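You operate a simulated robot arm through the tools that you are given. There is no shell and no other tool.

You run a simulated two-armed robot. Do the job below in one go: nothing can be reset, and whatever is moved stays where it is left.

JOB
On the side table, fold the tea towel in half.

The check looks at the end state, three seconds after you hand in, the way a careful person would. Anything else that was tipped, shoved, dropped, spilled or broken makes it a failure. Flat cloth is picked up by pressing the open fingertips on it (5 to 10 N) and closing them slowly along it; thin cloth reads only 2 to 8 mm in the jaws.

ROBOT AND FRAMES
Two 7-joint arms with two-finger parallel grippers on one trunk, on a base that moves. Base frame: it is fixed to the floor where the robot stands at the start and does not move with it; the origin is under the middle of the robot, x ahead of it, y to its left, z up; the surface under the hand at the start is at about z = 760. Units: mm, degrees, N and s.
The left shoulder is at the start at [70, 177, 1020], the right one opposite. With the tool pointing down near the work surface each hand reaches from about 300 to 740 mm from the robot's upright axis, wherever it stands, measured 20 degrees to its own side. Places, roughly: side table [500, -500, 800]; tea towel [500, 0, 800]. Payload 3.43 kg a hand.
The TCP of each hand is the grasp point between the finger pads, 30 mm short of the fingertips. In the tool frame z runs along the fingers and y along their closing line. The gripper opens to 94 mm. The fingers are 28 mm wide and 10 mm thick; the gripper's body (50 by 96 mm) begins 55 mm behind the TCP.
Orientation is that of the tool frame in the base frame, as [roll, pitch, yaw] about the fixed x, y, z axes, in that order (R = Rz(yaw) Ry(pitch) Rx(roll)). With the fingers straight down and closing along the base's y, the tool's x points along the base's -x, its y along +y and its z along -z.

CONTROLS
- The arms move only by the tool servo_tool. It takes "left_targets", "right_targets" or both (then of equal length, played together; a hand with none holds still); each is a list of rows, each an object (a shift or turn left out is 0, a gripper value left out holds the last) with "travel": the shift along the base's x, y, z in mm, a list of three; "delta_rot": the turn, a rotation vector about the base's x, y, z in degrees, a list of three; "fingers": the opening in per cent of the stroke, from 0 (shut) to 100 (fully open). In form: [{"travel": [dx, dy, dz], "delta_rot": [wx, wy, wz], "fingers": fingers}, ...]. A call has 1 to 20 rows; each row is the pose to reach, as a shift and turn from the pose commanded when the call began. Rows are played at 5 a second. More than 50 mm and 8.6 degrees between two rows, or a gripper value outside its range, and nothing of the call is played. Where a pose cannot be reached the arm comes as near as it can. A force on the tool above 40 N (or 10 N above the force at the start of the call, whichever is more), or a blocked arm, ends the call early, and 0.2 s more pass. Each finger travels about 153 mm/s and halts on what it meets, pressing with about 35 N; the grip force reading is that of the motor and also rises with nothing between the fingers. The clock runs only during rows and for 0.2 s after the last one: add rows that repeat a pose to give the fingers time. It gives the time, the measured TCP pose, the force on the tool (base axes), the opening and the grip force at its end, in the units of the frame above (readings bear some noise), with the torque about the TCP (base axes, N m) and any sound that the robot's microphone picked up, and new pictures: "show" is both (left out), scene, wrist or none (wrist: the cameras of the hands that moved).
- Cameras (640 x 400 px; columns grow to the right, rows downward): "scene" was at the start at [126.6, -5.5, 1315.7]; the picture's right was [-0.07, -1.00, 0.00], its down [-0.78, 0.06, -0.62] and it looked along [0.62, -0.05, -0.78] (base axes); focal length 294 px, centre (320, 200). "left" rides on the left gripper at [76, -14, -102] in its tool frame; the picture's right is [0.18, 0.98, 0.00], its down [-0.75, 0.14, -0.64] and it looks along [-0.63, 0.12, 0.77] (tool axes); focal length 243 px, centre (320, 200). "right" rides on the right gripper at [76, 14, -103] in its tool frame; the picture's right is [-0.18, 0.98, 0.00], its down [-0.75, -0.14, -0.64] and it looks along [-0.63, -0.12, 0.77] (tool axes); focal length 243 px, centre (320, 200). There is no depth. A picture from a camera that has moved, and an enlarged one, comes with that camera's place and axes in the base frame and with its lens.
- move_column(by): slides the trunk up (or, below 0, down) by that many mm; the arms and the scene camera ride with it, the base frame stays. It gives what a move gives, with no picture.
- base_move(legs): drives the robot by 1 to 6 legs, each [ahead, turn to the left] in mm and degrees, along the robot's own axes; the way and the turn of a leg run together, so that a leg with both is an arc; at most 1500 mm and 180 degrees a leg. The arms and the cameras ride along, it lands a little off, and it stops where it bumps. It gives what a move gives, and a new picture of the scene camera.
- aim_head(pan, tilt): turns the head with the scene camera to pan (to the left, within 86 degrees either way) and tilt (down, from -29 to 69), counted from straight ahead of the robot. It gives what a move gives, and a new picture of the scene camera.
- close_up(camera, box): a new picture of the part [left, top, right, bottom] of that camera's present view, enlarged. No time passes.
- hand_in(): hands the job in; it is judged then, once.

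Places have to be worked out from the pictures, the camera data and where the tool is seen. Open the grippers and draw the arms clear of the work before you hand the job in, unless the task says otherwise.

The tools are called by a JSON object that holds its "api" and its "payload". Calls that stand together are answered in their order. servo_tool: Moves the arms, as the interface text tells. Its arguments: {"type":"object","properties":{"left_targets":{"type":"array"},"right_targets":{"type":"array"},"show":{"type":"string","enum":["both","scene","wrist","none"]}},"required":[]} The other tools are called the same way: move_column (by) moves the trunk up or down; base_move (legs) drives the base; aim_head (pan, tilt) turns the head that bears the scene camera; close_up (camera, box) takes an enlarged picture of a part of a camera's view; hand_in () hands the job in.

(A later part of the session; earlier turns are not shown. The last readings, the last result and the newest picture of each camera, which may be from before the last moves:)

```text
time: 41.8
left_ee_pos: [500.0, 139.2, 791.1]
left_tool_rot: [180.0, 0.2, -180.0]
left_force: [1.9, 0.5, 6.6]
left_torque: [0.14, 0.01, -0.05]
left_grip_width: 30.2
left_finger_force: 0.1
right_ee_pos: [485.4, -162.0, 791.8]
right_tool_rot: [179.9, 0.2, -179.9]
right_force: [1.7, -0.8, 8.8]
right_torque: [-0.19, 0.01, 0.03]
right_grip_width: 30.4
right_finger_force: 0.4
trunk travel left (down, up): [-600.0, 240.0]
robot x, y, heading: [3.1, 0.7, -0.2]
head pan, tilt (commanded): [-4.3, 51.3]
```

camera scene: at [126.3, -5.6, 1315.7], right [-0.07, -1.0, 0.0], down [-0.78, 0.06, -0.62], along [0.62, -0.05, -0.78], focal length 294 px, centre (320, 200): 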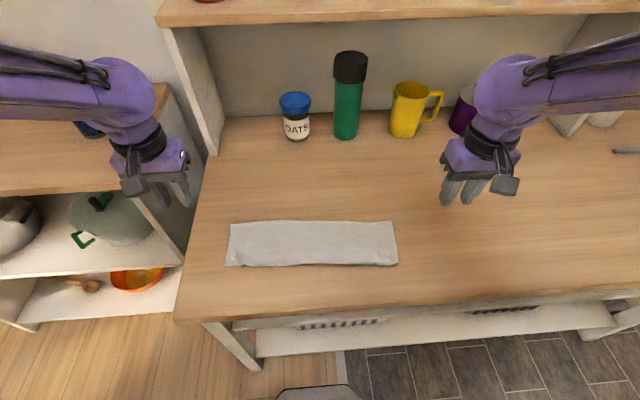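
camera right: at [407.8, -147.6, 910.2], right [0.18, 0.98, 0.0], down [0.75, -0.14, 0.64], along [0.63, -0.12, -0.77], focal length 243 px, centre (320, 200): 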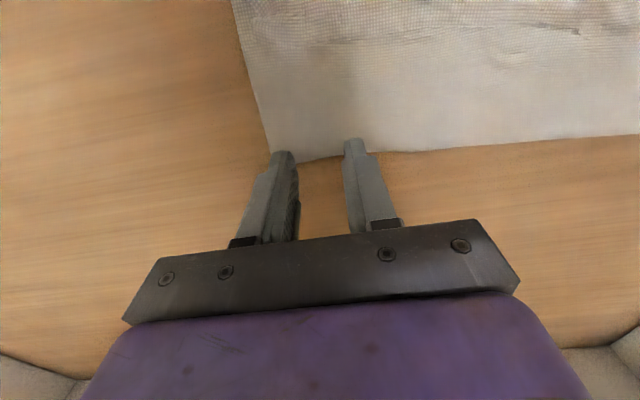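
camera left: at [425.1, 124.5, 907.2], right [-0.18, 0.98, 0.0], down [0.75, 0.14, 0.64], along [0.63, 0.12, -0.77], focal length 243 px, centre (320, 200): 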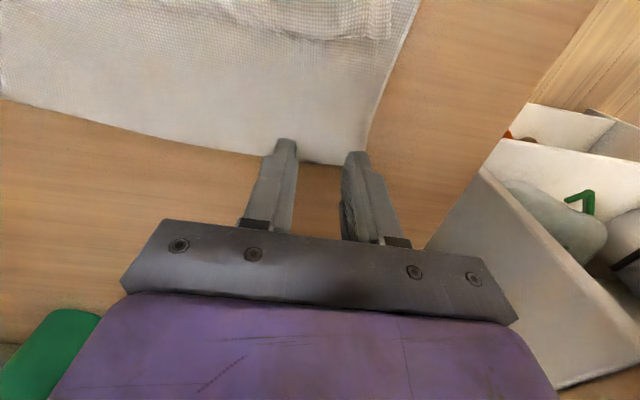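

The forces are 6.6 N and 8.8 N, within the 5–10 N range. I'm closing both jaws slowly to gather the fold ends.

{"api": "servo_tool", "payload": {"left_targets": [{"fingers": 30}, {"fingers": 28}, {"fingers": 26}, {"fingers": 24}, {"fingers": 22}, {"fingers": 20}, {"fingers": 18}, {"fingers": 16}, {"fingers": 14}, {"fingers": 12}, {"fingers": 10}, {"fingers": 8}, {"fingers": 6}, {"fingers": 4}, {"fingers": 2}, {"fingers": 0}, {"fingers": 0}, {"fingers": 0}], "right_targets": [{"fingers": 30}, {"fingers": 28}, {"fingers": 26}, {"fingers": 24}, {"fingers": 22}, {"fingers": 20}, {"fingers": 18}, {"fingers": 16}, {"fingers": 14}, {"fingers": 12}, {"fingers": 10}, {"fingers": 8}, {"fingers": 6}, {"fingers": 4}, {"fingers": 2}, {"fingers": 0}, {"fingers": 0}, {"fingers": 0}], "show": "wrist"}}

```text
time: 45.6
left_ee_pos: [499.8, 137.9, 792.4]
left_tool_rot: [-179.9, 0.1, -180.0]
left_force: [0.2, -9.7, 8.5]
left_torque: [-0.33, 0.0, 0.0]
left_grip_width: 2.0
left_finger_force: 35.0
right_ee_pos: [485.6, -161.7, 791.9]
right_tool_rot: [179.9, 0.1, -179.9]
right_force: [0.8, 9.6, 9.8]
right_torque: [0.27, 0.07, -0.04]
right_grip_width: 2.2
right_finger_force: 35.0
trunk travel left (down, up): [-600.0, 240.0]
robot x, y, heading: [-0.8, 2.4, -0.1]
head pan, tilt (commanded): [-4.3, 51.3]
camera right: at [408.4, -147.2, 895.5], right [0.18, 0.98, 0.0], down [0.75, -0.14, 0.64], along [0.63, -0.12, -0.76], focal length 243 px, centre (320, 200)
camera left: at [423.3, 124.7, 894.7], right [-0.18, 0.98, 0.0], down [0.75, 0.14, 0.64], along [0.63, 0.12, -0.77], focal length 243 px, centre (320, 200)
```

right: 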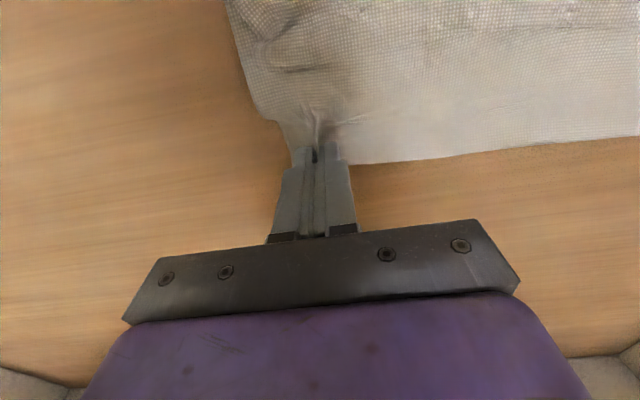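
left: 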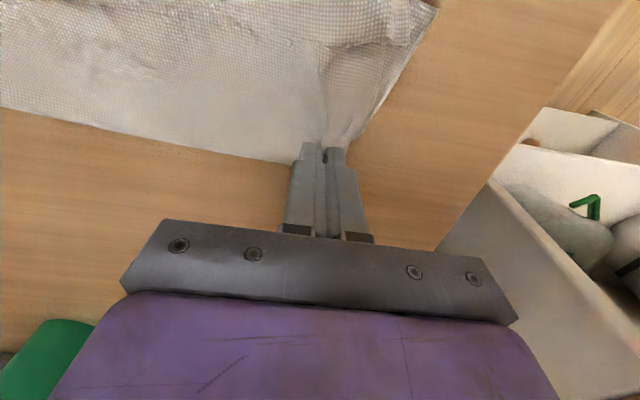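

Both fold ends are gripped at about 2 mm each, with ~10 N of tension between the hands. I'm easing inward a little and lifting in stages so the strip hangs.

{"api": "servo_tool", "payload": {"left_targets": [{"travel": [0, -3, 4]}, {"travel": [0, -5, 12]}, {"travel": [0, -6, 24]}, {"travel": [0, -6, 38]}, {"travel": [0, -6, 54]}, {"travel": [0, -6, 70]}, {"travel": [0, -6, 86]}, {"travel": [0, -6, 100]}, {"travel": [0, -6, 100]}], "right_targets": [{"travel": [0, 3, 4]}, {"travel": [0, 5, 12]}, {"travel": [0, 6, 24]}, {"travel": [0, 6, 38]}, {"travel": [0, 6, 54]}, {"travel": [0, 6, 70]}, {"travel": [0, 6, 86]}, {"travel": [0, 6, 100]}, {"travel": [0, 6, 100]}], "show": "both"}}

{"api": "close_up", "payload": {"camera": "scene", "box": [200, 140, 456, 300]}}

```text
time: 47.6
left_ee_pos: [501.3, 130.8, 890.9]
left_tool_rot: [180.0, 0.0, -180.0]
left_force: [1.1, 0.4, 1.1]
left_torque: [-0.04, 0.03, 0.01]
left_grip_width: 2.1
left_finger_force: 35.5
right_ee_pos: [486.1, -155.7, 892.3]
right_tool_rot: [180.0, 0.1, -179.9]
right_force: [0.7, 0.5, 0.9]
right_torque: [0.0, -0.01, 0.01]
right_grip_width: 1.6
right_finger_force: 34.6
trunk travel left (down, up): [-600.0, 240.0]
robot x, y, heading: [1.5, -0.3, 0.1]
head pan, tilt (commanded): [-4.3, 51.3]
camera scene: at [127.2, -5.4, 1315.6], right [-0.07, -1.0, 0.0], down [-0.78, 0.06, -0.62], along [0.62, -0.05, -0.78], focal length 294 px, centre (320, 200)
camera right: at [409.5, -141.4, 994.7], right [0.18, 0.98, 0.0], down [0.75, -0.14, 0.64], along [0.63, -0.12, -0.77], focal length 243 px, centre (320, 200)
camera left: at [424.7, 118.8, 993.5], right [-0.18, 0.98, 0.0], down [0.75, 0.14, 0.64], along [0.63, 0.12, -0.77], focal length 243 px, centre (320, 200)
```

scene: 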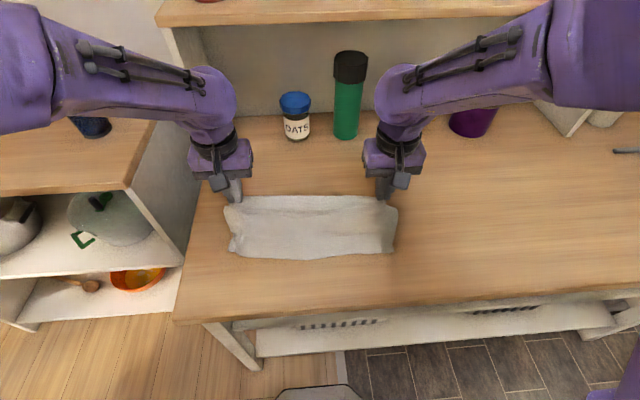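
right: 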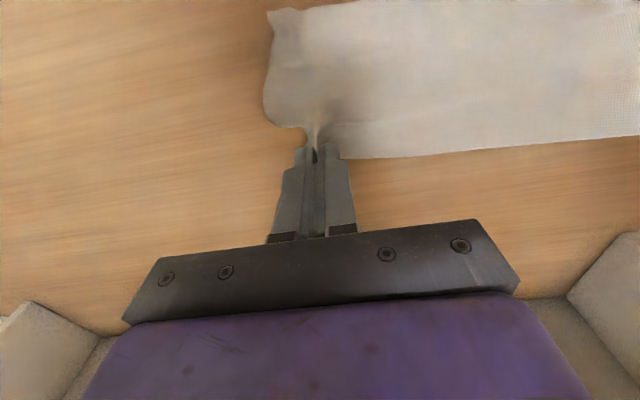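
left: 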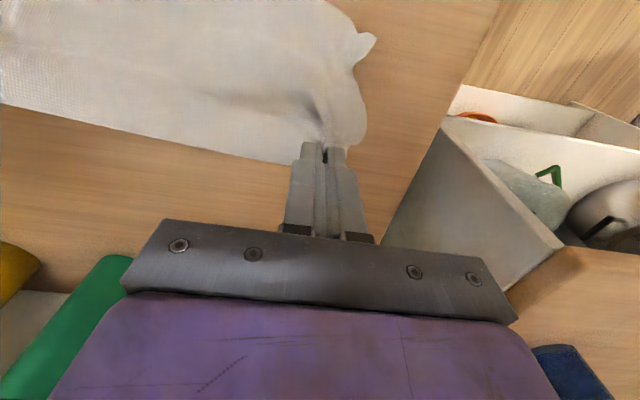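

```text
2.50 times, centred on (328, 220) of scene
camera zoom: at [127.2, -5.4, 1315.6], right [-0.07, -1.0, 0.0], down [-0.78, 0.06, -0.62], along [0.62, -0.05, -0.78], focal length 736 px, centre (300, 150)
```

zoom: 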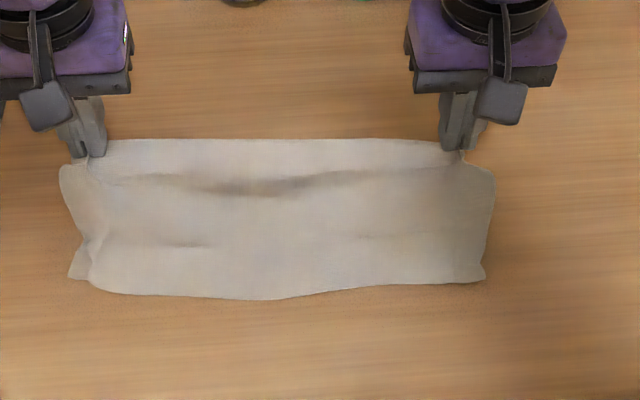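

The strip is rising with both fold ends held. I'm lifting further so that it hangs completely free of the table.

{"api": "servo_tool", "payload": {"left_targets": [{"travel": [2, 0, 15]}, {"travel": [4, 0, 30]}, {"travel": [6, 0, 45]}, {"travel": [8, 0, 60]}, {"travel": [10, 0, 75]}, {"travel": [10, 0, 85]}, {"travel": [10, 0, 85]}, {"travel": [10, 0, 85]}], "right_targets": [{"travel": [5, 0, 15]}, {"travel": [10, 0, 30]}, {"travel": [14, 0, 45]}, {"travel": [18, 0, 60]}, {"travel": [22, 0, 75]}, {"travel": [25, 0, 85]}, {"travel": [25, 0, 85]}, {"travel": [25, 0, 85]}], "show": "both"}}

{"api": "close_up", "payload": {"camera": "scene", "box": [200, 120, 456, 280]}}

```text
time: 49.4
left_ee_pos: [510.0, 131.4, 977.4]
left_tool_rot: [-180.0, 0.0, -179.9]
left_force: [0.2, 0.5, 0.1]
left_torque: [-0.01, -0.03, 0.03]
left_grip_width: 1.9
left_finger_force: 35.0
right_ee_pos: [510.6, -156.7, 977.5]
right_tool_rot: [179.8, 0.0, -179.9]
right_force: [0.6, -0.7, 0.5]
right_torque: [0.01, 0.01, 0.02]
right_grip_width: 1.8
right_finger_force: 34.9
trunk travel left (down, up): [-600.0, 240.0]
robot x, y, heading: [-1.0, -1.3, 0.1]
head pan, tilt (commanded): [-4.3, 51.3]
camera scene: at [126.6, -5.4, 1315.7], right [-0.07, -1.0, 0.0], down [-0.78, 0.06, -0.62], along [0.62, -0.05, -0.78], focal length 294 px, centre (320, 200)
camera right: at [433.7, -141.4, 1080.6], right [0.18, 0.98, 0.0], down [0.75, -0.14, 0.64], along [0.63, -0.12, -0.77], focal length 243 px, centre (320, 200)
camera left: at [434.3, 118.6, 1079.1], right [-0.18, 0.98, 0.0], down [0.75, 0.14, 0.64], along [0.63, 0.12, -0.77], focal length 243 px, centre (320, 200)
```

scene: 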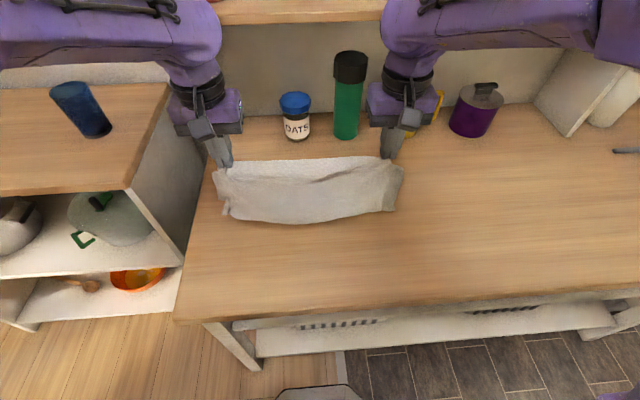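
right: 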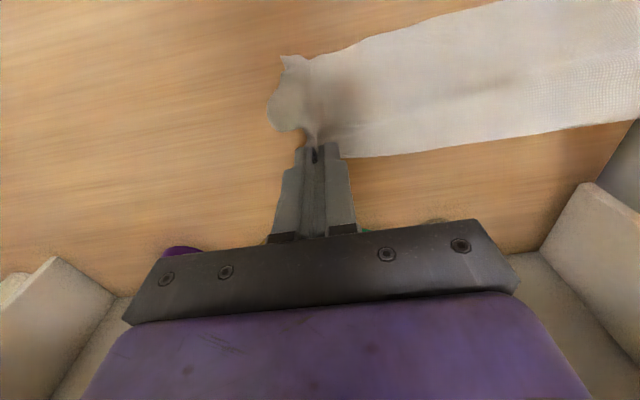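
left: 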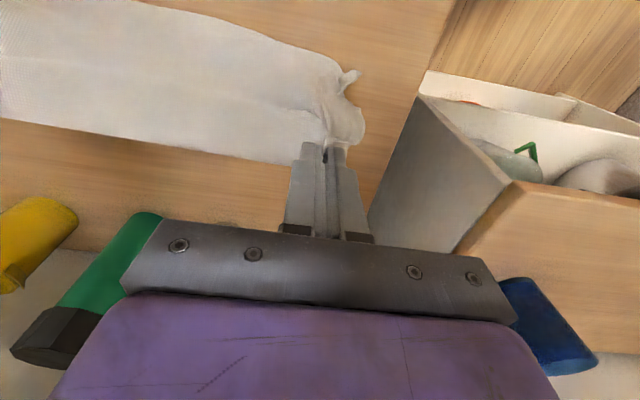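

```text
2.50 times, centred on (328, 200) of scene
camera zoom: at [126.6, -5.4, 1315.7], right [-0.07, -1.0, 0.0], down [-0.78, 0.06, -0.62], along [0.62, -0.05, -0.78], focal length 736 px, centre (300, 200)
```

zoom: 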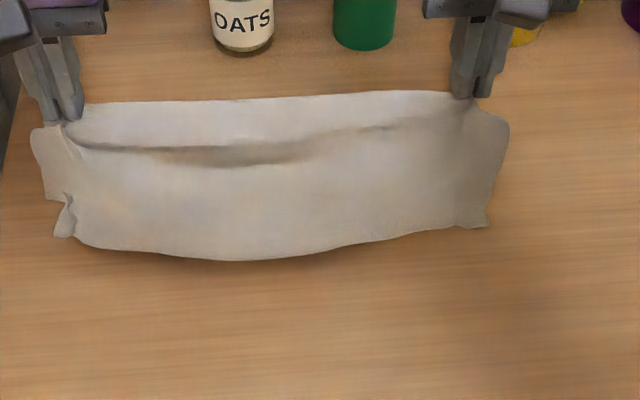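

The strip hangs about 135–145 mm below the jaws, longer than the 103 mm from before, which suggests the hem has opened. I'll check from the wrist cameras.

{"api": "close_up", "payload": {"camera": "left", "box": [160, 0, 400, 150]}}

{"api": "close_up", "payload": {"camera": "right", "box": [240, 0, 480, 150]}}

{"api": "close_up", "payload": {"camera": "scene", "box": [205, 155, 301, 231]}}

{"api": "close_up", "payload": {"camera": "scene", "box": [320, 155, 416, 231]}}

```text
2.67 times, centred on (280, 75) of left
camera zoom: at [434.3, 118.6, 1079.1], right [-0.18, 0.98, 0.0], down [0.75, 0.14, 0.64], along [0.63, 0.12, -0.77], focal length 647 px, centre (427, 533)
```

zoom: 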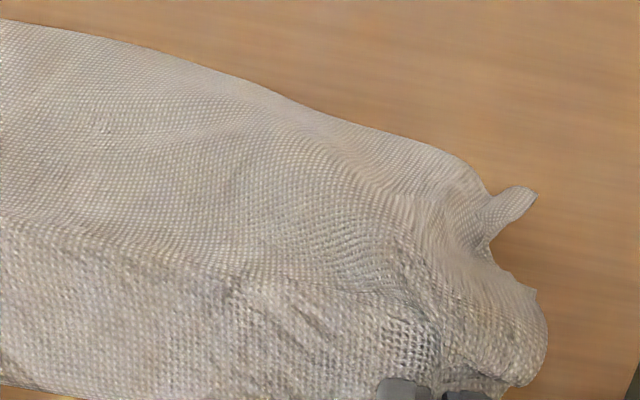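

```text
2.67 times, centred on (360, 75) of right
camera zoom: at [433.7, -141.4, 1080.6], right [0.18, 0.98, 0.0], down [0.75, -0.14, 0.64], along [0.63, -0.12, -0.77], focal length 647 px, centre (213, 533)
```

zoom: 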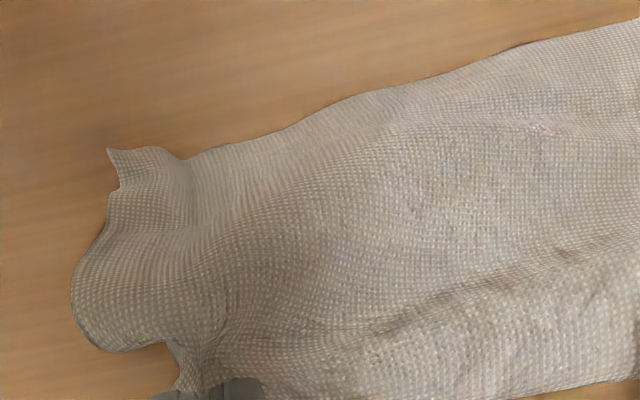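

```text
5.26 times, centred on (253, 193) of scene
camera zoom: at [126.6, -5.4, 1315.7], right [-0.07, -1.0, 0.0], down [-0.78, 0.06, -0.62], along [0.62, -0.05, -0.78], focal length 1549 px, centre (673, 237)
```

zoom: 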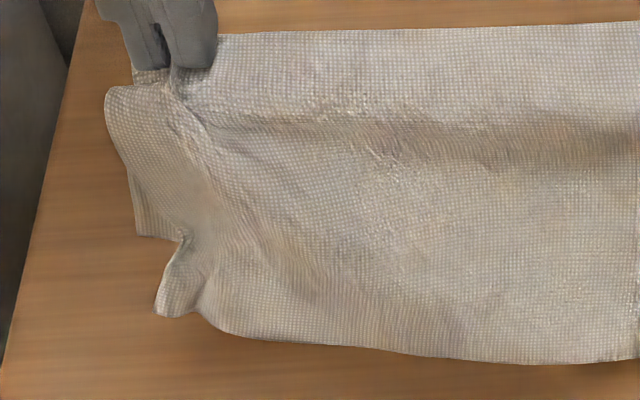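

```text
5.26 times, centred on (368, 193) of scene
camera zoom: at [126.6, -5.4, 1315.7], right [-0.07, -1.0, 0.0], down [-0.78, 0.06, -0.62], along [0.62, -0.05, -0.78], focal length 1549 px, centre (67, 237)
```

zoom: 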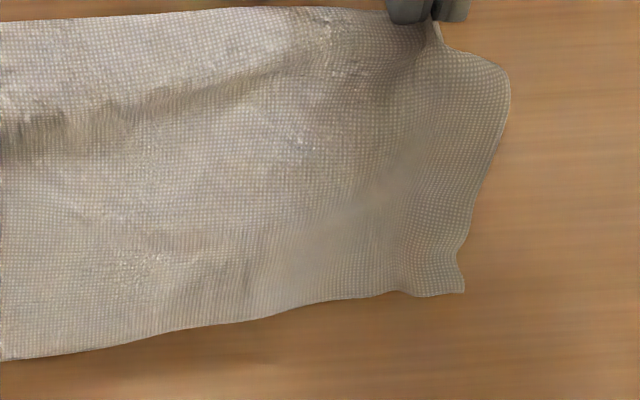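

The hem has fallen open: no flap remains on the hanging face, and the free corner hangs ~136 mm below the jaw. I'm lowering with a slight move toward me so the ends settle on the table leaning to my side.

{"api": "servo_tool", "payload": {"left_targets": [{"travel": [-10, 0, 0]}, {"travel": [-20, 0, -5]}, {"travel": [-30, 0, -12]}, {"travel": [-38, 0, -22]}, {"travel": [-42, 0, -34]}, {"travel": [-42, 0, -46]}, {"travel": [-40, 0, -58]}, {"travel": [-36, 0, -70]}, {"travel": [-30, 0, -80]}, {"travel": [-24, 0, -88]}], "right_targets": [{"travel": [-10, 0, 0]}, {"travel": [-20, 0, -5]}, {"travel": [-30, 0, -12]}, {"travel": [-38, 0, -22]}, {"travel": [-42, 0, -34]}, {"travel": [-42, 0, -46]}, {"travel": [-40, 0, -58]}, {"travel": [-36, 0, -70]}, {"travel": [-30, 0, -80]}, {"travel": [-24, 0, -88]}], "show": "both"}}

{"api": "close_up", "payload": {"camera": "scene", "box": [200, 140, 456, 300]}}

```text
time: 51.6
left_ee_pos: [487.6, 130.9, 888.2]
left_tool_rot: [180.0, 0.0, -180.0]
left_force: [0.1, 0.2, -0.1]
left_torque: [0.0, 0.01, -0.01]
left_grip_width: 1.9
left_finger_force: 34.9
right_ee_pos: [488.9, -155.3, 888.6]
right_tool_rot: [-180.0, 0.1, -180.0]
right_force: [-0.6, -0.5, 0.1]
right_torque: [-0.02, -0.01, 0.0]
right_grip_width: 2.1
right_finger_force: 34.9
trunk travel left (down, up): [-600.0, 240.0]
robot x, y, heading: [5.3, 2.7, 0.1]
head pan, tilt (commanded): [-4.3, 51.3]
camera scene: at [127.5, -5.6, 1315.6], right [-0.07, -1.0, 0.0], down [-0.78, 0.06, -0.62], along [0.62, -0.05, -0.78], focal length 294 px, centre (320, 200)
camera right: at [412.2, -141.1, 991.6], right [0.18, 0.98, 0.0], down [0.75, -0.14, 0.64], along [0.63, -0.12, -0.77], focal length 243 px, centre (320, 200)
camera left: at [411.8, 118.6, 990.0], right [-0.18, 0.98, 0.0], down [0.75, 0.14, 0.64], along [0.63, 0.12, -0.77], focal length 243 px, centre (320, 200)
```

scene: 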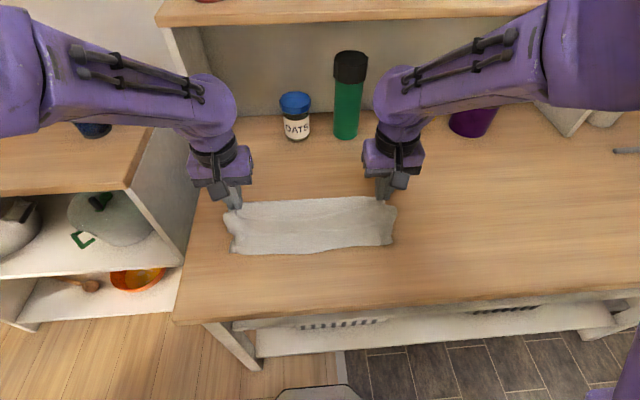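
right: 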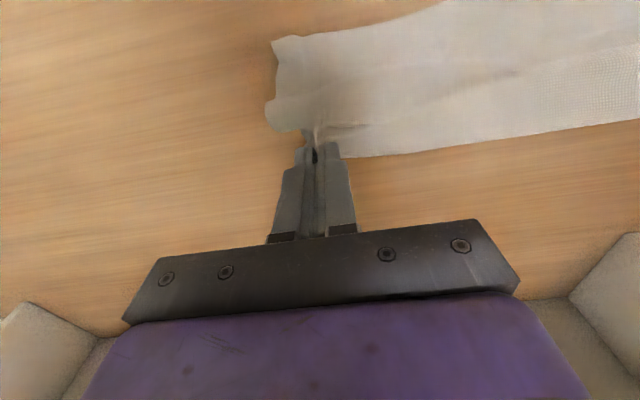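
left: 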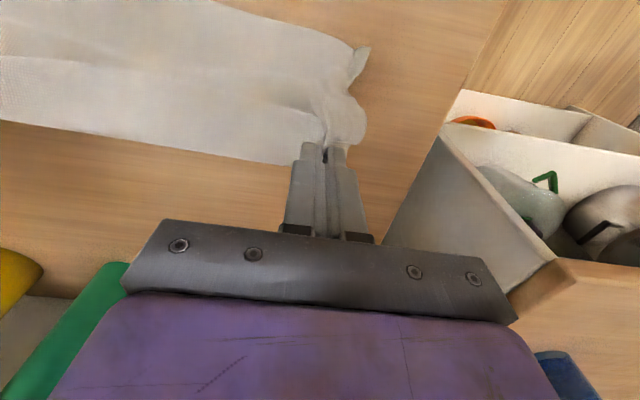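

```text
2.50 times, centred on (328, 220) of scene
camera zoom: at [127.5, -5.6, 1315.6], right [-0.07, -1.0, 0.0], down [-0.78, 0.06, -0.62], along [0.62, -0.05, -0.78], focal length 736 px, centre (300, 150)
```

zoom: 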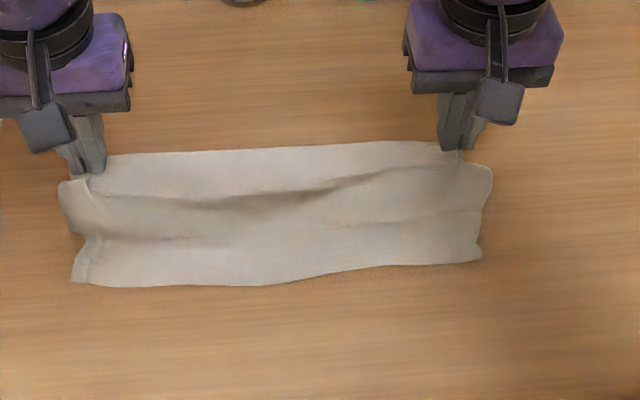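

The free edge has touched down near x≈438 with tips at x≈488, z≈858. I'm laying the strip down by moving the jaws away and down along an arc so that both layers trail toward me.

{"api": "servo_tool", "payload": {"left_targets": [{"travel": [12, 0, -2]}, {"travel": [24, 0, -6]}, {"travel": [36, 0, -11]}, {"travel": [48, 0, -18]}, {"travel": [59, 0, -26]}, {"travel": [69, 0, -36]}, {"travel": [78, 0, -47]}, {"travel": [86, 0, -58]}, {"travel": [92, 0, -69]}, {"travel": [97, 0, -79]}, {"travel": [101, 0, -86]}, {"travel": [104, 0, -90]}, {"travel": [104, 0, -90]}], "right_targets": [{"travel": [12, 0, -2]}, {"travel": [24, 0, -6]}, {"travel": [36, 0, -11]}, {"travel": [48, 0, -18]}, {"travel": [59, 0, -26]}, {"travel": [69, 0, -36]}, {"travel": [78, 0, -47]}, {"travel": [86, 0, -58]}, {"travel": [92, 0, -69]}, {"travel": [97, 0, -79]}, {"travel": [101, 0, -86]}, {"travel": [104, 0, -90]}, {"travel": [104, 0, -90]}], "show": "both"}}

{"api": "close_up", "payload": {"camera": "scene", "box": [200, 140, 456, 300]}}

```text
time: 54.4
left_ee_pos: [591.8, 131.8, 798.7]
left_tool_rot: [-180.0, 0.0, -180.0]
left_force: [-0.2, 0.5, 0.7]
left_torque: [0.03, -0.01, 0.01]
left_grip_width: 1.6
left_finger_force: 35.0
right_ee_pos: [591.4, -156.5, 798.4]
right_tool_rot: [179.9, 0.2, -179.9]
right_force: [-0.1, -0.5, 0.3]
right_torque: [-0.01, 0.03, -0.03]
right_grip_width: 2.0
right_finger_force: 34.9
trunk travel left (down, up): [-600.0, 240.0]
robot x, y, heading: [-1.2, -1.0, 0.4]
head pan, tilt (commanded): [-4.3, 51.3]
camera scene: at [126.4, -5.5, 1315.7], right [-0.07, -1.0, 0.0], down [-0.78, 0.06, -0.62], along [0.62, -0.05, -0.78], focal length 294 px, centre (320, 200)
camera right: at [514.8, -141.4, 901.7], right [0.18, 0.98, 0.0], down [0.75, -0.14, 0.64], along [0.63, -0.12, -0.77], focal length 243 px, centre (320, 200)
camera left: at [515.0, 119.1, 900.5], right [-0.18, 0.98, 0.0], down [0.75, 0.14, 0.64], along [0.63, 0.12, -0.77], focal length 243 px, centre (320, 200)
```

scene: 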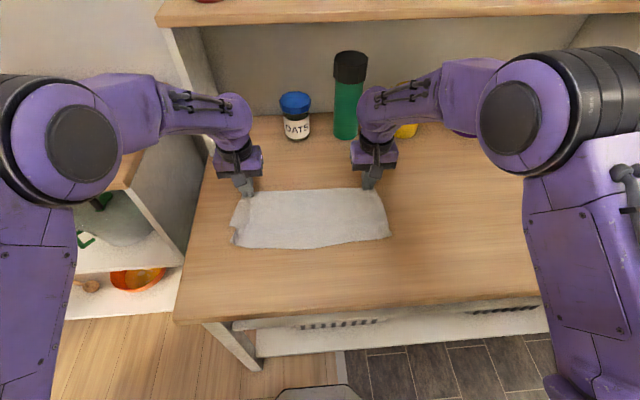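
right: 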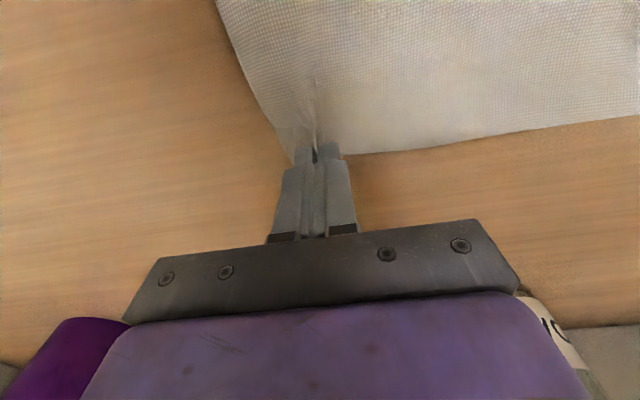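
left: 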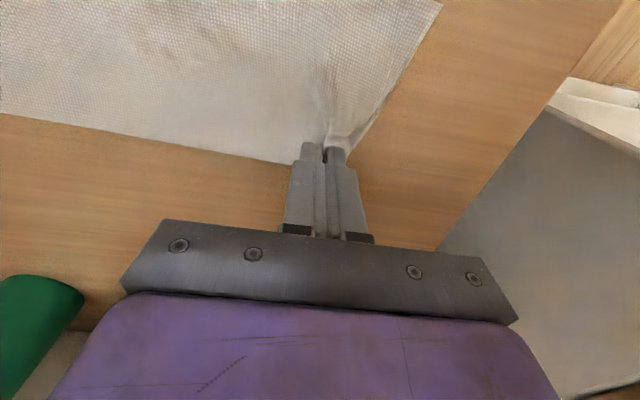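

```text
2.50 times, centred on (328, 220) of scene
camera zoom: at [126.4, -5.5, 1315.7], right [-0.07, -1.0, 0.0], down [-0.78, 0.06, -0.62], along [0.62, -0.05, -0.78], focal length 736 px, centre (300, 150)
```

zoom: 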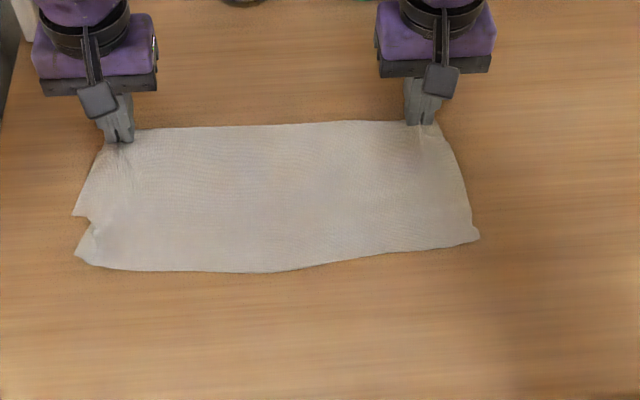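

The strip is laid flat. On the left I can see the lower corner at x≈507 and the upper corner sticking out to x≈463, exactly the overhang I wanted. I'm lowering slightly, opening slowly and raising.

{"api": "servo_tool", "payload": {"left_targets": [{"travel": [0, 0, -2]}, {"travel": [0, 0, -3], "fingers": 3}, {"travel": [0, 0, -3], "fingers": 7}, {"travel": [0, 0, -3], "fingers": 12}, {"travel": [0, 0, -3], "fingers": 18}, {"travel": [0, 0, -3], "fingers": 24}, {"travel": [0, 0, -3], "fingers": 30}, {"travel": [0, 0, -3], "fingers": 30}, {"travel": [2, 0, 4], "fingers": 30}, {"travel": [3, 0, 15]}, {"travel": [3, 0, 35]}, {"travel": [0, 0, 60]}, {"travel": [-20, 0, 85]}, {"travel": [-50, 10, 105]}, {"travel": [-80, 30, 115]}, {"travel": [-110, 50, 115]}, {"travel": [-130, 60, 115]}, {"travel": [-130, 60, 115]}], "right_targets": [{"travel": [0, 0, -2]}, {"travel": [0, 0, -3], "fingers": 3}, {"travel": [0, 0, -3], "fingers": 7}, {"travel": [0, 0, -3], "fingers": 12}, {"travel": [0, 0, -3], "fingers": 18}, {"travel": [0, 0, -3], "fingers": 24}, {"travel": [0, 0, -3], "fingers": 30}, {"travel": [0, 0, -3], "fingers": 30}, {"travel": [2, 0, 4], "fingers": 30}, {"travel": [3, 0, 15]}, {"travel": [3, 0, 35]}, {"travel": [0, 0, 60]}, {"travel": [-20, 0, 85]}, {"travel": [-50, -10, 105]}, {"travel": [-80, -30, 115]}, {"travel": [-110, -50, 115]}, {"travel": [-130, -60, 115]}, {"travel": [-130, -60, 115]}], "show": "both"}}

{"api": "close_up", "payload": {"camera": "scene", "box": [200, 140, 456, 300]}}

```text
time: 58.2
left_ee_pos: [461.0, 192.4, 913.3]
left_tool_rot: [180.0, 0.0, -180.0]
left_force: [1.1, -0.4, 0.8]
left_torque: [-0.03, -0.01, 0.01]
left_grip_width: 28.3
left_finger_force: 0.0
right_ee_pos: [462.8, -217.5, 913.0]
right_tool_rot: [179.9, 0.0, -179.9]
right_force: [-0.4, 0.1, 1.0]
right_torque: [0.04, 0.02, 0.03]
right_grip_width: 28.2
right_finger_force: 0.1
trunk travel left (down, up): [-600.0, 240.0]
robot x, y, heading: [1.1, -0.4, -0.1]
head pan, tilt (commanded): [-4.3, 51.3]
camera scene: at [127.6, -5.4, 1315.6], right [-0.07, -1.0, 0.0], down [-0.78, 0.06, -0.62], along [0.62, -0.05, -0.78], focal length 294 px, centre (320, 200)
camera right: at [386.2, -202.7, 1016.3], right [0.18, 0.98, 0.0], down [0.75, -0.14, 0.64], along [0.63, -0.12, -0.77], focal length 243 px, centre (320, 200)
camera left: at [385.2, 179.5, 1015.7], right [-0.18, 0.98, 0.0], down [0.75, 0.14, 0.64], along [0.63, 0.12, -0.77], focal length 243 px, centre (320, 200)
```

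scene: 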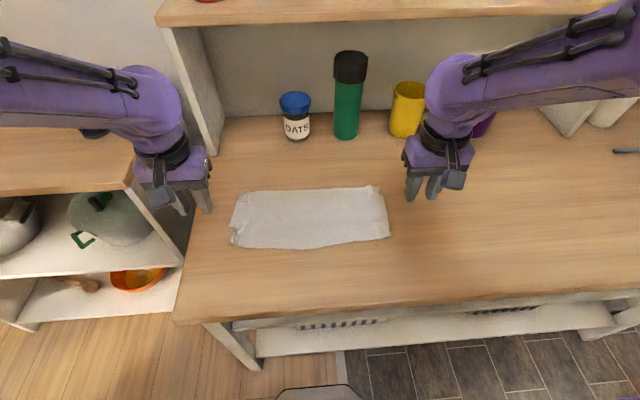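
right: 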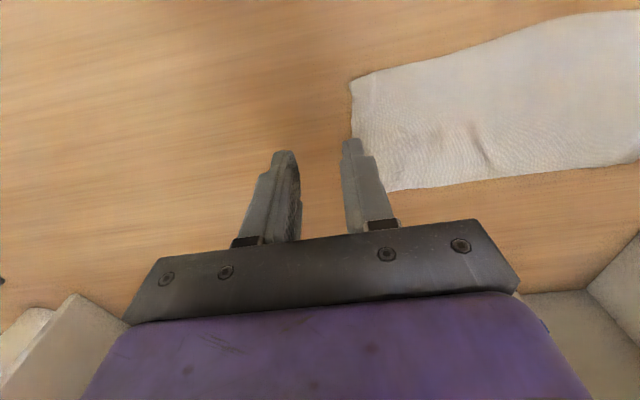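
left: 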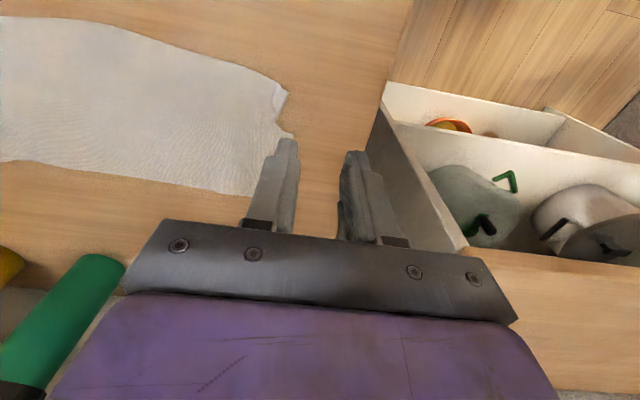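

```text
2.50 times, centred on (328, 220) of scene
camera zoom: at [127.6, -5.4, 1315.6], right [-0.07, -1.0, 0.0], down [-0.78, 0.06, -0.62], along [0.62, -0.05, -0.78], focal length 736 px, centre (300, 150)
```

zoom: 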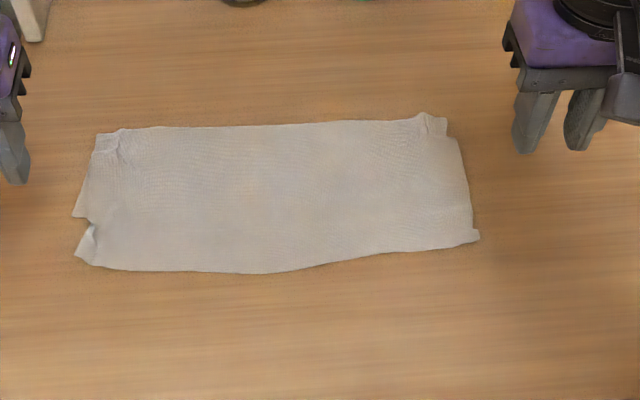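

The towel lies flat and released. I'll zoom in on the near corners to plan the final re-lay.

{"api": "close_up", "payload": {"camera": "left", "box": [140, 20, 320, 132]}}

{"api": "close_up", "payload": {"camera": "right", "box": [340, 10, 520, 122]}}

{"api": "close_up", "payload": {"camera": "scene", "box": [222, 185, 318, 255]}}

{"api": "close_up", "payload": {"camera": "scene", "box": [310, 180, 406, 250]}}

```text
3.56 times, centred on (230, 76) of left
camera zoom: at [385.2, 179.5, 1015.7], right [-0.18, 0.98, 0.0], down [0.75, 0.14, 0.64], along [0.63, 0.12, -0.77], focal length 863 px, centre (640, 641)
```

zoom: 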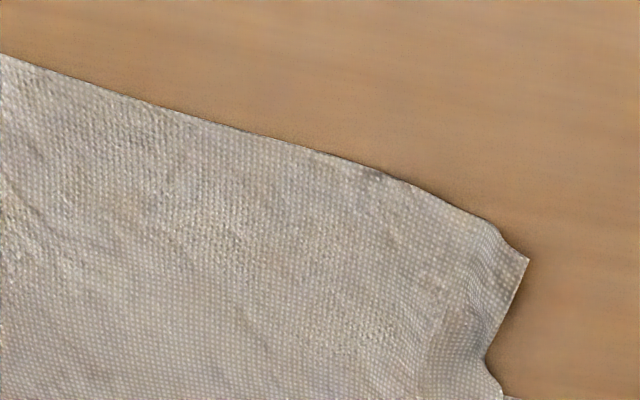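

```text
3.56 times, centred on (430, 66) of right
camera zoom: at [386.2, -202.7, 1016.3], right [0.18, 0.98, 0.0], down [0.75, -0.14, 0.64], along [0.63, -0.12, -0.77], focal length 863 px, centre (-71, 676)
```

zoom: 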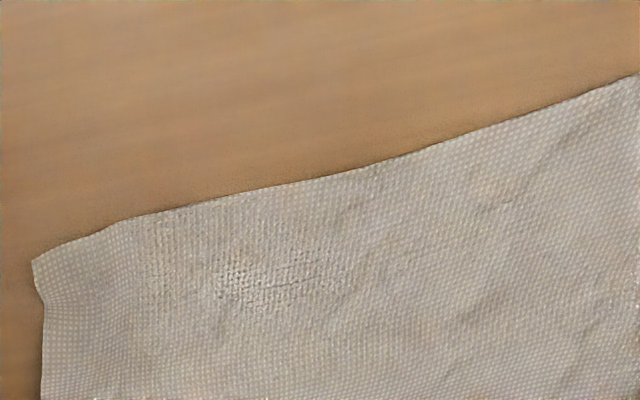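

```text
5.71 times, centred on (270, 220) of scene
camera zoom: at [127.6, -5.4, 1315.6], right [-0.07, -1.0, 0.0], down [-0.78, 0.06, -0.62], along [0.62, -0.05, -0.78], focal length 1682 px, centre (606, 86)
```

zoom: 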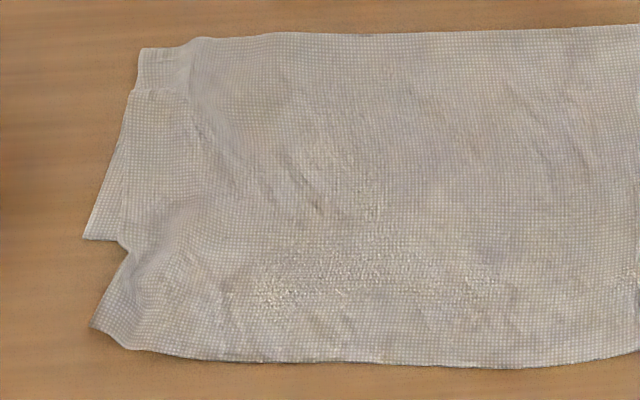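

```text
5.71 times, centred on (358, 215) of scene
camera zoom: at [127.6, -5.4, 1315.6], right [-0.07, -1.0, 0.0], down [-0.78, 0.06, -0.62], along [0.62, -0.05, -0.78], focal length 1682 px, centre (103, 114)
```

zoom: 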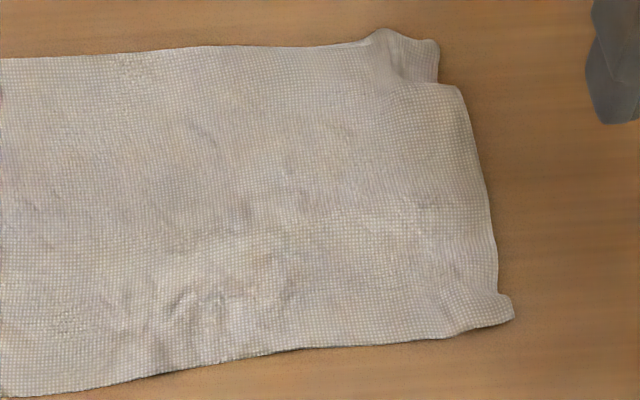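

The upper layer's free edge now overhangs the lower layer by ~45 mm, lying on bare wood: corners about (463,163) and (457,-189), with the lower layer's near edge at x≈500–507. Gripping it here leaves the edge facing me, which is what a clean fold needs. I'm moving both hands just inside these corners.

{"api": "servo_tool", "payload": {"left_targets": [{"travel": [0, -20, 0], "fingers": 32}, {"travel": [0, -45, -10], "fingers": 32}, {"travel": [0, -61, -30], "fingers": 32}, {"travel": [0, -61, -60], "fingers": 32}, {"travel": [0, -61, -90], "fingers": 32}, {"travel": [0, -61, -106], "fingers": 32}, {"travel": [0, -61, -106], "fingers": 32}], "right_targets": [{"travel": [-2, 20, 0], "fingers": 32}, {"travel": [-4, 42, -10], "fingers": 32}, {"travel": [-5, 57, -30], "fingers": 32}, {"travel": [-5, 57, -60], "fingers": 32}, {"travel": [-5, 57, -90], "fingers": 32}, {"travel": [-5, 57, -106], "fingers": 32}, {"travel": [-5, 57, -106], "fingers": 32}], "show": "wrist"}}

{"api": "close_up", "payload": {"camera": "left", "box": [200, 70, 440, 220]}}

{"api": "close_up", "payload": {"camera": "right", "box": [200, 70, 440, 220]}}

```text
time: 59.8
left_ee_pos: [462.2, 129.8, 807.7]
left_tool_rot: [-180.0, -0.1, 180.0]
left_force: [-0.1, 0.5, 0.1]
left_torque: [-0.04, 0.0, 0.0]
left_grip_width: 29.9
left_finger_force: 0.0
right_ee_pos: [456.4, -158.3, 807.7]
right_tool_rot: [180.0, 0.1, -179.9]
right_force: [-0.4, 1.0, -0.3]
right_torque: [0.01, -0.01, 0.04]
right_grip_width: 30.2
right_finger_force: 0.0
trunk travel left (down, up): [-600.0, 240.0]
robot x, y, heading: [-0.7, -2.0, -0.2]
head pan, tilt (commanded): [-4.3, 51.3]
camera right: at [379.6, -143.9, 911.2], right [0.18, 0.98, 0.0], down [0.75, -0.14, 0.64], along [0.63, -0.12, -0.77], focal length 243 px, centre (320, 200)
camera left: at [385.9, 118.3, 909.3], right [-0.18, 0.98, 0.0], down [0.75, 0.14, 0.64], along [0.63, 0.12, -0.77], focal length 243 px, centre (320, 200)
```

right: 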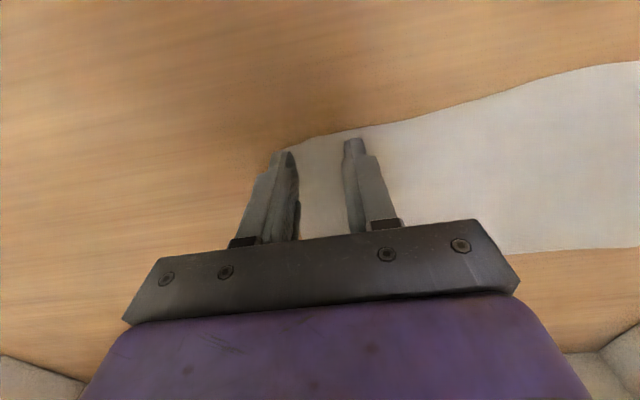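
left: 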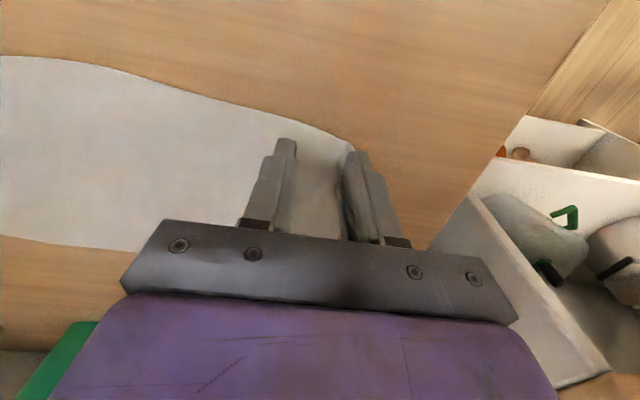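

```text
2.67 times, centred on (320, 145) of left
camera zoom: at [385.9, 118.3, 909.3], right [-0.18, 0.98, 0.0], down [0.75, 0.14, 0.64], along [0.63, 0.12, -0.77], focal length 647 px, centre (320, 347)
```

zoom: 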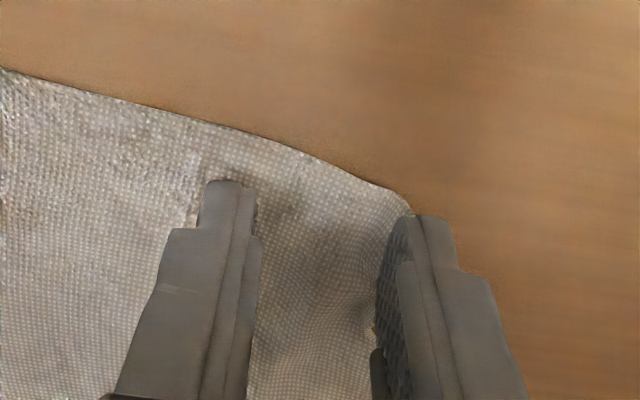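

```text
2.67 times, centred on (320, 145) of right
camera zoom: at [379.6, -143.9, 911.2], right [0.18, 0.98, 0.0], down [0.75, -0.14, 0.64], along [0.63, -0.12, -0.77], focal length 647 px, centre (320, 347)
```

zoom: 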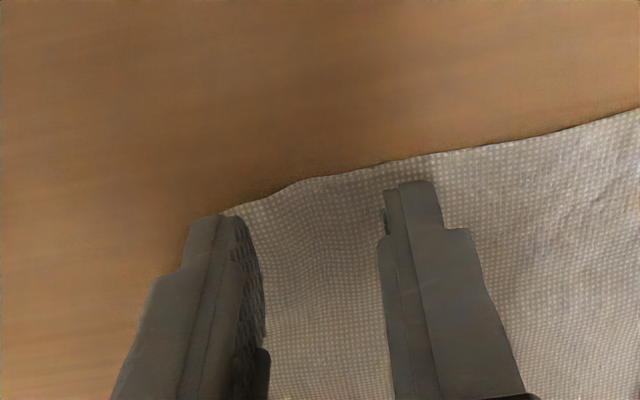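

Both jaws sit over the single-layer overhang just inside its corners. I'm nudging the left 4 mm toward me and lowering to light contact.

{"api": "servo_tool", "payload": {"left_targets": [{"travel": [-4, 0, -5]}, {"travel": [-4, 0, -10]}, {"travel": [-4, 0, -13.5]}, {"travel": [-4, 0, -15.5]}, {"travel": [-4, 0, -15.5]}], "right_targets": [{"travel": [0, 0, -5]}, {"travel": [0, 0, -10]}, {"travel": [0, 0, -13.5]}, {"travel": [0, 0, -15.5]}, {"travel": [0, 0, -15.5]}], "show": "none"}}

```text
time: 61.0
left_ee_pos: [458.8, 130.4, 792.2]
left_tool_rot: [-180.0, 0.1, 180.0]
left_force: [0.5, 2.0, 5.8]
left_torque: [0.03, -0.02, 0.01]
left_grip_width: 30.1
left_finger_force: 0.0
right_ee_pos: [455.6, -159.5, 793.0]
right_tool_rot: [179.9, 0.1, -179.9]
right_force: [-0.3, 0.5, 0.0]
right_torque: [-0.03, 0.01, -0.03]
right_grip_width: 30.1
right_finger_force: 0.0
trunk travel left (down, up): [-600.0, 240.0]
robot x, y, heading: [0.8, 0.1, -0.0]
head pan, tilt (commanded): [-4.3, 51.3]
```

The left reads 5.8 N and the right is not yet in contact. I'm lowering the right a little more.

{"api": "servo_tool", "payload": {"left_targets": [{"travel": [0, 0, 0]}, {"travel": [0, 0, -0.3]}, {"travel": [0, 0, -0.3]}, {"travel": [0, 0, -0.3]}], "right_targets": [{"travel": [0, 0, -0.8]}, {"travel": [0, 0, -1.6]}, {"travel": [0, 0, -1.6]}, {"travel": [0, 0, -1.6]}], "show": "none"}}

```text
time: 62.0
left_ee_pos: [456.9, 131.0, 791.8]
left_tool_rot: [-179.9, 0.0, 179.9]
left_force: [1.6, 0.3, 8.9]
left_torque: [0.01, -0.06, 0.0]
left_grip_width: 30.3
left_finger_force: 0.0
right_ee_pos: [456.7, -158.6, 791.8]
right_tool_rot: [179.9, 0.2, -179.8]
right_force: [-0.8, 1.0, 6.1]
right_torque: [0.0, 0.0, 0.02]
right_grip_width: 30.0
right_finger_force: 0.0
trunk travel left (down, up): [-600.0, 240.0]
robot x, y, heading: [1.5, 2.2, 0.0]
head pan, tilt (commanded): [-4.3, 51.3]
```

The forces are 8.9 N and 6.1 N. I'm closing both jaws slowly on the overhang.

{"api": "servo_tool", "payload": {"left_targets": [{"fingers": 30}, {"fingers": 28}, {"fingers": 26}, {"fingers": 24}, {"fingers": 22}, {"fingers": 20}, {"fingers": 18}, {"fingers": 16}, {"fingers": 14}, {"fingers": 12}, {"fingers": 10}, {"fingers": 8}, {"fingers": 6}, {"fingers": 4}, {"fingers": 2}, {"fingers": 0}, {"fingers": 0}, {"fingers": 0}], "right_targets": [{"fingers": 30}, {"fingers": 28}, {"fingers": 26}, {"fingers": 24}, {"fingers": 22}, {"fingers": 20}, {"fingers": 18}, {"fingers": 16}, {"fingers": 14}, {"fingers": 12}, {"fingers": 10}, {"fingers": 8}, {"fingers": 6}, {"fingers": 4}, {"fingers": 2}, {"fingers": 0}, {"fingers": 0}, {"fingers": 0}], "show": "wrist"}}

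```text
time: 65.8
left_ee_pos: [456.4, 130.7, 791.6]
left_tool_rot: [-180.0, 0.1, 180.0]
left_force: [0.2, -2.7, 6.3]
left_torque: [-0.05, -0.02, -0.04]
left_grip_width: 1.8
left_finger_force: 35.0
right_ee_pos: [455.9, -157.9, 791.3]
right_tool_rot: [179.9, 0.3, -179.9]
right_force: [0.1, 2.4, 8.0]
right_torque: [0.01, -0.03, -0.01]
right_grip_width: 1.6
right_finger_force: 34.9
trunk travel left (down, up): [-600.0, 240.0]
robot x, y, heading: [0.8, -1.3, 0.0]
head pan, tilt (commanded): [-4.3, 51.3]
camera right: at [379.3, -144.1, 894.6], right [0.18, 0.98, 0.0], down [0.75, -0.14, 0.64], along [0.63, -0.12, -0.77], focal length 243 px, centre (320, 200)
camera left: at [380.3, 117.7, 893.7], right [-0.18, 0.98, 0.0], down [0.75, 0.14, 0.64], along [0.63, 0.12, -0.77], focal length 243 px, centre (320, 200)
```

right: 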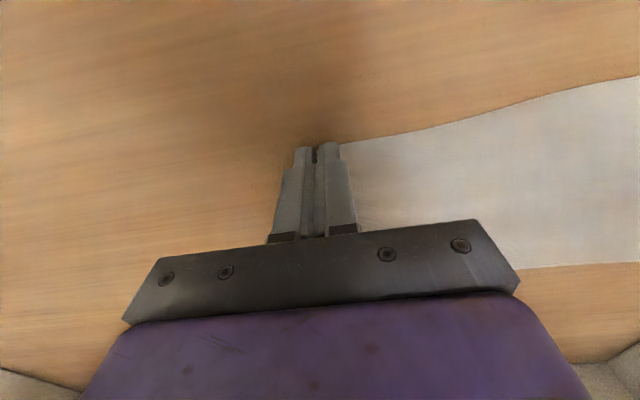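
left: 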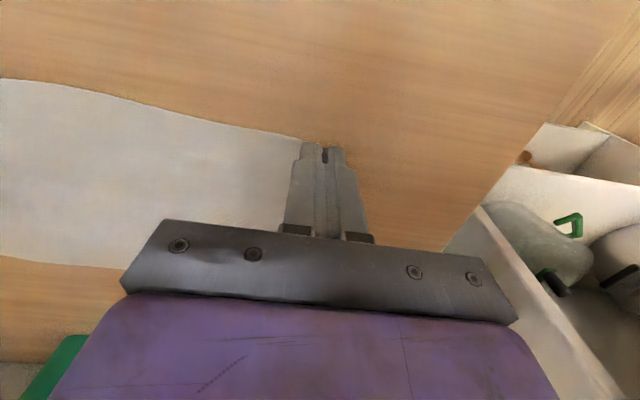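

Both jaws hold cloth (1.8 and 1.6 mm). I'm lifting and moving gently away from me to peel the upper layer off the lower.

{"api": "servo_tool", "payload": {"left_targets": [{"travel": [1, -2, 6]}, {"travel": [3, -3, 14]}, {"travel": [6, -3, 24]}, {"travel": [10, -3, 34]}, {"travel": [16, -3, 45]}, {"travel": [24, -3, 56]}, {"travel": [34, -3, 67]}, {"travel": [46, -3, 77]}, {"travel": [60, -3, 85]}, {"travel": [60, -3, 85]}], "right_targets": [{"travel": [1, 2, 6]}, {"travel": [3, 3, 14]}, {"travel": [6, 3, 24]}, {"travel": [10, 3, 34]}, {"travel": [16, 3, 45]}, {"travel": [24, 3, 56]}, {"travel": [34, 3, 67]}, {"travel": [46, 3, 77]}, {"travel": [60, 3, 85]}, {"travel": [60, 3, 85]}], "show": "both"}}

{"api": "close_up", "payload": {"camera": "scene", "box": [200, 140, 456, 300]}}

```text
time: 68.0
left_ee_pos: [517.3, 128.8, 875.4]
left_tool_rot: [180.0, 0.0, 180.0]
left_force: [0.0, 0.2, -0.7]
left_torque: [0.0, 0.02, -0.03]
left_grip_width: 1.6
left_finger_force: 34.7
right_ee_pos: [516.5, -154.9, 875.6]
right_tool_rot: [180.0, 0.1, -179.9]
right_force: [-0.5, -0.6, 1.2]
right_torque: [0.02, -0.01, -0.02]
right_grip_width: 2.0
right_finger_force: 34.9
trunk travel left (down, up): [-600.0, 240.0]
robot x, y, heading: [1.5, -2.4, -0.1]
head pan, tilt (commanded): [-4.3, 51.3]
camera scene: at [126.1, -5.4, 1315.7], right [-0.07, -1.0, 0.0], down [-0.78, 0.06, -0.63], along [0.62, -0.05, -0.78], focal length 294 px, centre (320, 200)
camera right: at [439.2, -140.5, 979.2], right [0.18, 0.98, 0.0], down [0.75, -0.14, 0.64], along [0.63, -0.12, -0.77], focal length 243 px, centre (320, 200)
camera left: at [440.8, 115.3, 978.2], right [-0.18, 0.98, 0.0], down [0.75, 0.14, 0.64], along [0.63, 0.12, -0.77], focal length 243 px, centre (320, 200)
```

scene: 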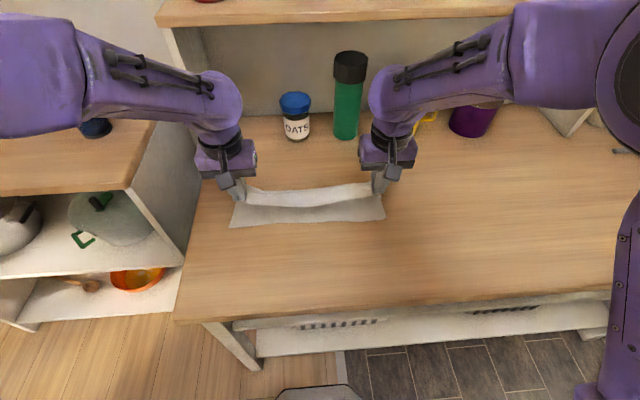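
right: 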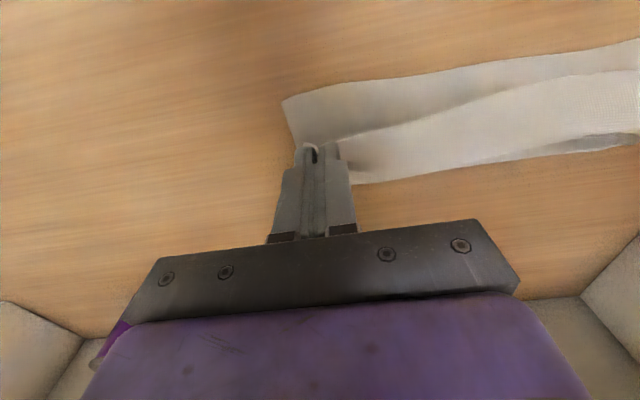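
left: 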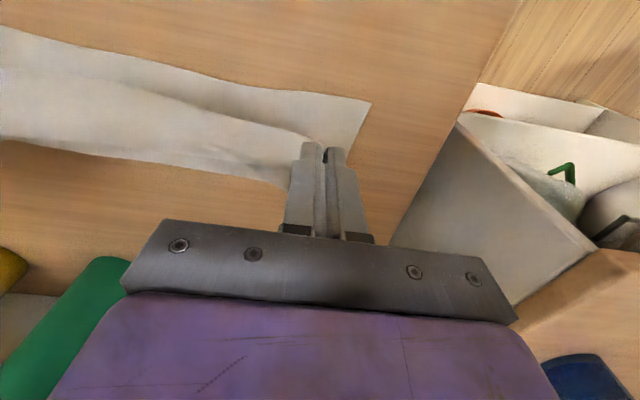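

```text
2.50 times, centred on (328, 220) of scene
camera zoom: at [126.1, -5.4, 1315.7], right [-0.07, -1.0, 0.0], down [-0.78, 0.06, -0.63], along [0.62, -0.05, -0.78], focal length 736 px, centre (300, 150)
```

zoom: 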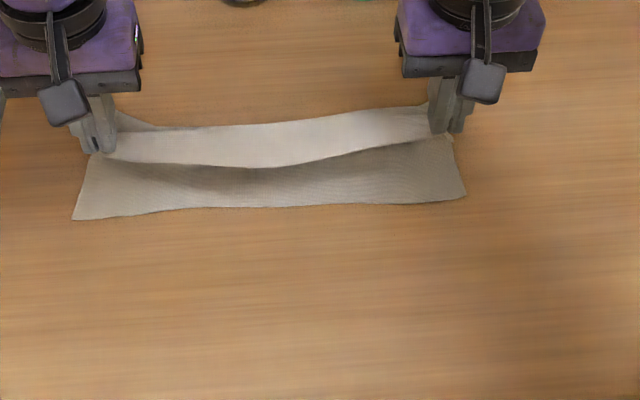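

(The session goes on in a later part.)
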